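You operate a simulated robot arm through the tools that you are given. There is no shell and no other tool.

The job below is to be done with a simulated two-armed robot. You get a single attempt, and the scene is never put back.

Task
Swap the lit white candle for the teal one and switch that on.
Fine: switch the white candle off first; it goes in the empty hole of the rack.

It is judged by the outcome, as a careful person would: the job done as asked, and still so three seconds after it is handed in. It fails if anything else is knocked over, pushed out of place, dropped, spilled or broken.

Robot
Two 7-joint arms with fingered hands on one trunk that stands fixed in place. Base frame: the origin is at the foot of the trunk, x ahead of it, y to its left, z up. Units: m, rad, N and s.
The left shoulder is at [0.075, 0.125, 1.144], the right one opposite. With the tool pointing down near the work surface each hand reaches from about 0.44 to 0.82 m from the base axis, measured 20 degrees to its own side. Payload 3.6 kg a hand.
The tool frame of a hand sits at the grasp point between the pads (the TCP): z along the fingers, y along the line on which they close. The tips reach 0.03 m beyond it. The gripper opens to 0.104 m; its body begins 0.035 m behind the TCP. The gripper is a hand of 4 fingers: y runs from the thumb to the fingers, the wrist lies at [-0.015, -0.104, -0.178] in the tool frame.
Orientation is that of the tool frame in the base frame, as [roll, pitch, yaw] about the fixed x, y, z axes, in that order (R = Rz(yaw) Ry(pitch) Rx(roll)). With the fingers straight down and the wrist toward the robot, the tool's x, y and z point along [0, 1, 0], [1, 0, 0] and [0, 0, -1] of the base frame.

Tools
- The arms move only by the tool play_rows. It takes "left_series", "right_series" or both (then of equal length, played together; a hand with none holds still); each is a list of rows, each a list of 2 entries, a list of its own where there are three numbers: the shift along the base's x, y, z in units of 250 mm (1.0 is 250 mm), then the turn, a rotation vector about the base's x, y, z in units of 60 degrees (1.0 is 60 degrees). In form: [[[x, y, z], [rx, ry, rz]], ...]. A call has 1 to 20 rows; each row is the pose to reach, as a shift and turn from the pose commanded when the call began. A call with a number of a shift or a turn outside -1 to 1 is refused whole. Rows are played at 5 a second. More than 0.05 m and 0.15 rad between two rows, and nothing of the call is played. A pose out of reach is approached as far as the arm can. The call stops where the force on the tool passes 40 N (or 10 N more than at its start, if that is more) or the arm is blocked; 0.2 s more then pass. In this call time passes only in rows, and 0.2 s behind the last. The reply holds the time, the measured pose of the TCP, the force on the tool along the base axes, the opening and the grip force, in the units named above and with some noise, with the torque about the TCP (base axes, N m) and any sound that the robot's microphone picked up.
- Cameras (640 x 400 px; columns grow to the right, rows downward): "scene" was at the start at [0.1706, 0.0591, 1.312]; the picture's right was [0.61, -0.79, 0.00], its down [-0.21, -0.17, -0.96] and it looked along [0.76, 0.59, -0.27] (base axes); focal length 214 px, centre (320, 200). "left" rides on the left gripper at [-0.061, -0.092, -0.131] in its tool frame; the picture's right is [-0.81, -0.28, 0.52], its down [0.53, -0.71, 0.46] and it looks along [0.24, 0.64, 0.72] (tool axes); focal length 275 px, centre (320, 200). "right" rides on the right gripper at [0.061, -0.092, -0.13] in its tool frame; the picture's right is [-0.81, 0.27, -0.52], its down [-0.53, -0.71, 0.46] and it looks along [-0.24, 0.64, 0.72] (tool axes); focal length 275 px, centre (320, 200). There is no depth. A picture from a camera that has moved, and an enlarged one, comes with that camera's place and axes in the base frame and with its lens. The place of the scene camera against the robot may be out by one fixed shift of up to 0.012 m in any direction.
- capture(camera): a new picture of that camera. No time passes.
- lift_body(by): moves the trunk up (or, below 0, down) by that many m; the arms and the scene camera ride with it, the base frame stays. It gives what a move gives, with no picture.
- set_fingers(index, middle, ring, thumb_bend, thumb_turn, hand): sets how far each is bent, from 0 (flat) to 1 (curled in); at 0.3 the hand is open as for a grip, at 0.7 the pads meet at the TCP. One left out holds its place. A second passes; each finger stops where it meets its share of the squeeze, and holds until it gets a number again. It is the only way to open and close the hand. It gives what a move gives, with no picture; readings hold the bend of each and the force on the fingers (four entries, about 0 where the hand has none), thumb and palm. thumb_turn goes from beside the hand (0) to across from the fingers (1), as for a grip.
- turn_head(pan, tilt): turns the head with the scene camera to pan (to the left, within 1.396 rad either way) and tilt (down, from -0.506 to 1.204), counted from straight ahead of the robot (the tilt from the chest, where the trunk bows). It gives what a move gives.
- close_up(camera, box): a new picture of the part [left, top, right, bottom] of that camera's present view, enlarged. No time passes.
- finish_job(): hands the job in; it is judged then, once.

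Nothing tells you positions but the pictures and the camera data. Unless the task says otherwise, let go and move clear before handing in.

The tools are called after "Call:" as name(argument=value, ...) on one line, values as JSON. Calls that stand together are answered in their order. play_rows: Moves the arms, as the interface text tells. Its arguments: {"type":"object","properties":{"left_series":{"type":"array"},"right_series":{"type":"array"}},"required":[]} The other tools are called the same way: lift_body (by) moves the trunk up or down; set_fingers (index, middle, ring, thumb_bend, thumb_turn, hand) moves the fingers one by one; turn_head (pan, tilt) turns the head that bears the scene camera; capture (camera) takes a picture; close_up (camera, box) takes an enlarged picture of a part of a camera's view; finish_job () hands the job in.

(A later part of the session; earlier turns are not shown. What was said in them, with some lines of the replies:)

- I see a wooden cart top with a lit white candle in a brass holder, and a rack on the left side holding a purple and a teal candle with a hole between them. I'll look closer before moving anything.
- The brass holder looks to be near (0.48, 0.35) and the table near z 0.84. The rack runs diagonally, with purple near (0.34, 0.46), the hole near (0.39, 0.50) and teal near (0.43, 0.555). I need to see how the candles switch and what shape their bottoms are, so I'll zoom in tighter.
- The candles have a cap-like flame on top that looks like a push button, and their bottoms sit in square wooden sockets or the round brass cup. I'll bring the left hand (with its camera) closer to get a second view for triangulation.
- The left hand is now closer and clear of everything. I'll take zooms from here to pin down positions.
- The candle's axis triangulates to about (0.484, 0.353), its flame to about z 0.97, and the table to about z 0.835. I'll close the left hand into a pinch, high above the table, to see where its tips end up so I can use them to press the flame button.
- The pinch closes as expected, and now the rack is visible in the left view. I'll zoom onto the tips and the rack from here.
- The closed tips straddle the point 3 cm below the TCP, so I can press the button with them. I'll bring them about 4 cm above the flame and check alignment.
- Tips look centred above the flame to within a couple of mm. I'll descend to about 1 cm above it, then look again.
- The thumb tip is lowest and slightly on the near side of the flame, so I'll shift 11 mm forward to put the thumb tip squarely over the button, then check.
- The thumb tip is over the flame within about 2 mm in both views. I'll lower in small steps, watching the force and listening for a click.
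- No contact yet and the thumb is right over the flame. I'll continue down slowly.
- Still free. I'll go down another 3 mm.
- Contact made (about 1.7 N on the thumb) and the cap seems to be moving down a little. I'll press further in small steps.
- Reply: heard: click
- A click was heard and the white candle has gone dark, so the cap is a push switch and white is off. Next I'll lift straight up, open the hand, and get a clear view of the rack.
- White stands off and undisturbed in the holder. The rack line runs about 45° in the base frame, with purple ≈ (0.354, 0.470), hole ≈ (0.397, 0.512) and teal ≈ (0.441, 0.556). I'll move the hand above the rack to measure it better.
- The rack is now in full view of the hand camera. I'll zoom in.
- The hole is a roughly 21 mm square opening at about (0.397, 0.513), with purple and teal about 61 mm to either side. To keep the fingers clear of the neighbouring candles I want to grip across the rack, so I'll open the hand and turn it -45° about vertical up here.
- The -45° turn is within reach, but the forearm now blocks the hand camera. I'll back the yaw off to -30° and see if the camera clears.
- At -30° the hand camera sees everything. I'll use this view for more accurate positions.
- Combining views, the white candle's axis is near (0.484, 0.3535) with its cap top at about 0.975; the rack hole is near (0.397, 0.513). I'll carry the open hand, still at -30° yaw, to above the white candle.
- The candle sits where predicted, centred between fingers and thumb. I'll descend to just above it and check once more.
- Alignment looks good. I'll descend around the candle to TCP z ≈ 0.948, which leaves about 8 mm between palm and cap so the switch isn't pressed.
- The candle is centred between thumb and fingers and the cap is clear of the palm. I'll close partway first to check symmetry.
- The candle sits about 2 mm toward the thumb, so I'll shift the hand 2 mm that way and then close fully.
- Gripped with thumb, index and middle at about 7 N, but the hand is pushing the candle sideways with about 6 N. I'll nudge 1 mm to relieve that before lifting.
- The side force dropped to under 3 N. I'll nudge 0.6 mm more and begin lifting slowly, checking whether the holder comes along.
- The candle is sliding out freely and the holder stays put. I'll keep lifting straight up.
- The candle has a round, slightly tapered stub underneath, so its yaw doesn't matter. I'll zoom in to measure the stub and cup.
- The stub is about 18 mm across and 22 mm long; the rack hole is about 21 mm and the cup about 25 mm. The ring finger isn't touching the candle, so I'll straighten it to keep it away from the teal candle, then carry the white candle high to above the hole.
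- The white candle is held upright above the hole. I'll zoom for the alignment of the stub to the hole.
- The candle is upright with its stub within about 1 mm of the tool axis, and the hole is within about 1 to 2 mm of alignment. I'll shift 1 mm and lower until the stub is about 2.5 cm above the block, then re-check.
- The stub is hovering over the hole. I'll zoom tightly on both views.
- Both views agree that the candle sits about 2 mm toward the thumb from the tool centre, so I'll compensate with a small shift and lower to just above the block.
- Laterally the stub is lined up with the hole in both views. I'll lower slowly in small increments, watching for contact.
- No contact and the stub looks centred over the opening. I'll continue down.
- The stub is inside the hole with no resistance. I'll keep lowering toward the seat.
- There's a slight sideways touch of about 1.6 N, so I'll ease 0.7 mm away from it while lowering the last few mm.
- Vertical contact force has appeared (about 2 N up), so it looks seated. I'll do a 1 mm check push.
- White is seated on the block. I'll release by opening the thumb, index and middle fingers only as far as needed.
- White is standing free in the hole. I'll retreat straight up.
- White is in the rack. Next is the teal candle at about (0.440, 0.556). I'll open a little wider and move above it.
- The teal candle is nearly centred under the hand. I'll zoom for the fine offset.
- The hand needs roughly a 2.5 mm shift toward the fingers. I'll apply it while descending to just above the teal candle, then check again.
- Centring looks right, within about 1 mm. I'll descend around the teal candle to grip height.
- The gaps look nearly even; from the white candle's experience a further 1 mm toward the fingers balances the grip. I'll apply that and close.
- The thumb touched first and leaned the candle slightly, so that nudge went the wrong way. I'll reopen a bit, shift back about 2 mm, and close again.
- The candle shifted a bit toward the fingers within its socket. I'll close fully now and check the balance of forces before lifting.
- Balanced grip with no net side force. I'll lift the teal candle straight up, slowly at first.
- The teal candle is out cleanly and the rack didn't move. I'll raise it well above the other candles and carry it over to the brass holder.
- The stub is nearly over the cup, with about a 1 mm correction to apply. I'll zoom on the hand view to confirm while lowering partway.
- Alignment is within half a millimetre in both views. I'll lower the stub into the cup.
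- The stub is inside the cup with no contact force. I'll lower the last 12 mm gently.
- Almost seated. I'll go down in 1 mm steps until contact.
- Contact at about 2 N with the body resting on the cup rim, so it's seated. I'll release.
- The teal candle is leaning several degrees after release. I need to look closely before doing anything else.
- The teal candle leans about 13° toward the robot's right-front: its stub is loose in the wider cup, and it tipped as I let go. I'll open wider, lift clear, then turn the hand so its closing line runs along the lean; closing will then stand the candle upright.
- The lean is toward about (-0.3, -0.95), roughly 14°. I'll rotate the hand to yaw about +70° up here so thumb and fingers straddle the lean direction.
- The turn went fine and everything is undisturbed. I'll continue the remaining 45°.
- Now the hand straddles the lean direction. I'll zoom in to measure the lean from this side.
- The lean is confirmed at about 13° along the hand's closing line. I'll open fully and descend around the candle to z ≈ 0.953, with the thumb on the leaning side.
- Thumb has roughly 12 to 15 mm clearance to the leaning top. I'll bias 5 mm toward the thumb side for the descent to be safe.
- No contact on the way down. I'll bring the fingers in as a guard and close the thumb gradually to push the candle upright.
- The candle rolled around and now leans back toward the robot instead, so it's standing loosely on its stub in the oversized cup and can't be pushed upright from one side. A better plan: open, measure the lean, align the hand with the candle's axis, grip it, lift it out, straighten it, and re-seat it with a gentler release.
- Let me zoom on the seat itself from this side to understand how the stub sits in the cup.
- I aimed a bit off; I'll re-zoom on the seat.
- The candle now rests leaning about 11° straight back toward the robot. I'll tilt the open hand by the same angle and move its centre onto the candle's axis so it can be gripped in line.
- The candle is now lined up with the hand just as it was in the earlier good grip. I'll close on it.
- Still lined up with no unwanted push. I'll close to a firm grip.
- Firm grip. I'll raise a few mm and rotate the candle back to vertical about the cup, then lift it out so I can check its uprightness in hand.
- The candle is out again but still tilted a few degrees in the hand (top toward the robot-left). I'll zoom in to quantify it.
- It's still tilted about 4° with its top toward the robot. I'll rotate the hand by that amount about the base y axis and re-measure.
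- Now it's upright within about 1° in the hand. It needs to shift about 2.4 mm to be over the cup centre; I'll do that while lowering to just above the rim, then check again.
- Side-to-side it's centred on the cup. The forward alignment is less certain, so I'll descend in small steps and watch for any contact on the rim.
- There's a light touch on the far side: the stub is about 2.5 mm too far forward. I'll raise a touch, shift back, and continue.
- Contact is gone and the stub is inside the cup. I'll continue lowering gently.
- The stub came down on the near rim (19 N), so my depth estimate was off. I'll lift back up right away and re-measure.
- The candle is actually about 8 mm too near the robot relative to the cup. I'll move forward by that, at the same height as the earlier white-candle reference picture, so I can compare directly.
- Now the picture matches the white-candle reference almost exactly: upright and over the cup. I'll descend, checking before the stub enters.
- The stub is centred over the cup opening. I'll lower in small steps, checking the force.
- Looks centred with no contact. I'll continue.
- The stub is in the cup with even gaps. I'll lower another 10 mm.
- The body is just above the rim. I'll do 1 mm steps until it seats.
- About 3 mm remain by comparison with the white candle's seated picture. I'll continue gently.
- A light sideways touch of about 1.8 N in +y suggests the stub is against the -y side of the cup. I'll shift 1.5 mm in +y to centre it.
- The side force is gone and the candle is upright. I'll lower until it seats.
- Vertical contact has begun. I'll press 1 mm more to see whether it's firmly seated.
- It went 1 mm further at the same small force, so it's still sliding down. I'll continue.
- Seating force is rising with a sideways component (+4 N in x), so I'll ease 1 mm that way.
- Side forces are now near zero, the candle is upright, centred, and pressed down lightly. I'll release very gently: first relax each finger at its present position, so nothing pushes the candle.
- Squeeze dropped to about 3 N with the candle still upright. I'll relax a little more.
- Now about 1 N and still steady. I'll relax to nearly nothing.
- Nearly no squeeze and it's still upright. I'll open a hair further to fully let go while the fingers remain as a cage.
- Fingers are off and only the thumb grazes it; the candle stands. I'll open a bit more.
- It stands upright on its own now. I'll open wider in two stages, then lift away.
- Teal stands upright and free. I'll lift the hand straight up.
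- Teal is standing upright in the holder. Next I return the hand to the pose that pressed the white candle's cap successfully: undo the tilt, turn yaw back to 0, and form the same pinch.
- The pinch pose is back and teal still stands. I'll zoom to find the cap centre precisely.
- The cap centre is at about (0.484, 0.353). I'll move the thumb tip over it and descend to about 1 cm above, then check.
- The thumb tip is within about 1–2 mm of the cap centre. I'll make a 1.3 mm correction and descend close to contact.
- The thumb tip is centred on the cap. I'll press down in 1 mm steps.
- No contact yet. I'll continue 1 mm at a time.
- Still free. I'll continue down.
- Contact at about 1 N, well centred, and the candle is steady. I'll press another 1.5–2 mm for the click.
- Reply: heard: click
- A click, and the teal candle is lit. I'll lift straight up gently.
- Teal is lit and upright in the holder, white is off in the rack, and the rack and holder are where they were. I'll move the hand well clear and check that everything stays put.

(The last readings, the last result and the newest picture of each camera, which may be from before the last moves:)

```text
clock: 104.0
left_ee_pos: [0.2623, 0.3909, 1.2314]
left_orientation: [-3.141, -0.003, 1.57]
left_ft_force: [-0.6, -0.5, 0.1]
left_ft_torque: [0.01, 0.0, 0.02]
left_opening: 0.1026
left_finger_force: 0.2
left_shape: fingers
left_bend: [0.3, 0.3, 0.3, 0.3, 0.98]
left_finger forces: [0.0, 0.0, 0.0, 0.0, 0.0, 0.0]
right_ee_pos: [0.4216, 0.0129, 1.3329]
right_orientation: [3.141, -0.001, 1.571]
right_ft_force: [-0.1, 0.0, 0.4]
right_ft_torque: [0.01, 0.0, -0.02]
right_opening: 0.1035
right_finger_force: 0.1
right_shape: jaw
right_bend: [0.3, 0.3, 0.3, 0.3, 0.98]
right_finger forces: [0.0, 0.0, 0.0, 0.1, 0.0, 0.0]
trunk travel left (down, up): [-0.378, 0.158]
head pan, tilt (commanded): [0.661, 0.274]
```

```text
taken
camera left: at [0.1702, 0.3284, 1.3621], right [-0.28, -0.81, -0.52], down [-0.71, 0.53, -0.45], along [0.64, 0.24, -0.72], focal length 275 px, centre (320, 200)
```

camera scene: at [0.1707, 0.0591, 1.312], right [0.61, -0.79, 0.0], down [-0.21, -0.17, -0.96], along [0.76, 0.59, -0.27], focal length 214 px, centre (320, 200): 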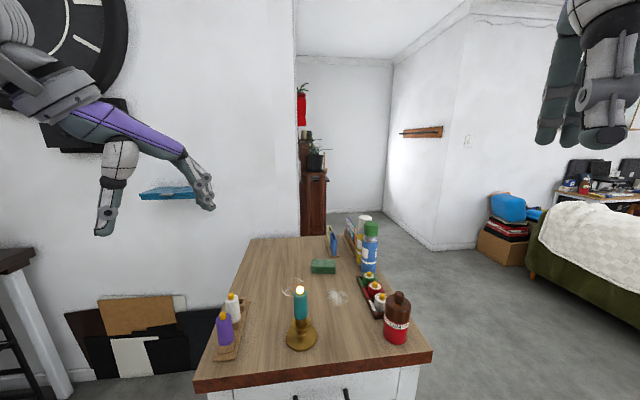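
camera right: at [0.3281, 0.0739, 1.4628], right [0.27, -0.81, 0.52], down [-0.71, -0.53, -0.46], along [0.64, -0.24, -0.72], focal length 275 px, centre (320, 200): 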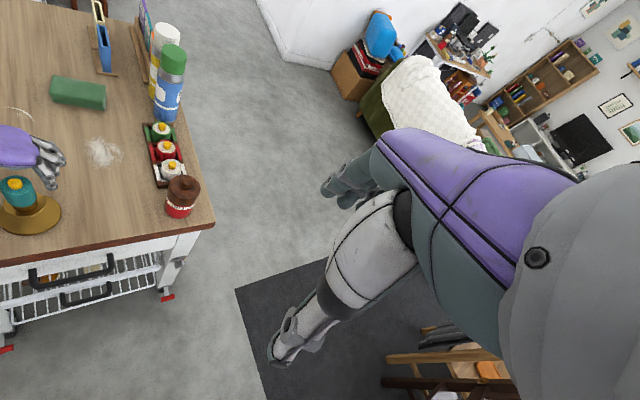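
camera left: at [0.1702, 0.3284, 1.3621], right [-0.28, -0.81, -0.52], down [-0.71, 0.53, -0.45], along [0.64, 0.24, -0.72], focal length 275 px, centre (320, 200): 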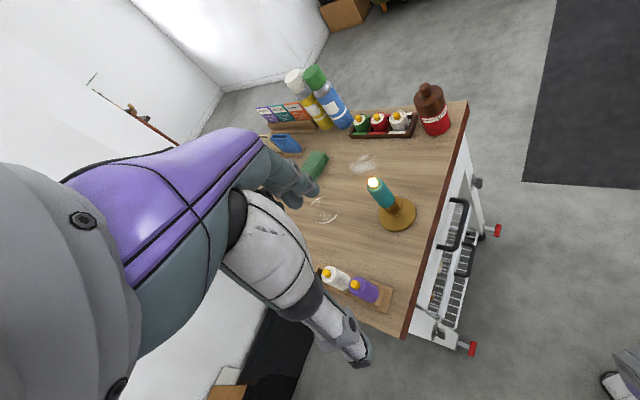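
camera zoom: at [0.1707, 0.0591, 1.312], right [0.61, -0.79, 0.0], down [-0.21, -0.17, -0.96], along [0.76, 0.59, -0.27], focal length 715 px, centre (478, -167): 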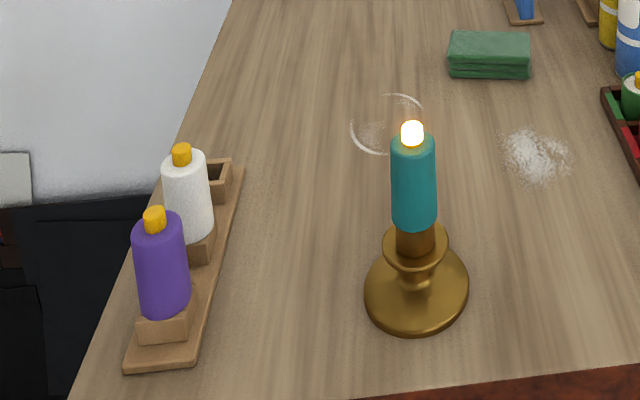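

Everything is stable: the teal candle is lit and upright in the brass holder, the white candle is off in the rack's formerly empty hole, and nothing else has moved. The hand is open and well clear, so I'm handing it in.

Call:
finish_job()

```text
The job is handed in.
```

The swap is done: the teal candle is lit and upright in the brass holder. The white candle is switched off and standing in the rack hole that was empty. When I checked just before handing in, the rack, holder and everything else on the table were where they started.

It took two tries to seat the teal candle. Its stub fits loosely in the cup, and it leaned about 13° the first time I let go. I took it out, and on the way back in the stub pressed on the cup's rim at about 19 N before I lifted it clear. I then re-seated it and let go more gently, and it stayed upright when I pressed the switch and moved the hand away. Because the fit is loose, a bump could still make it lean.
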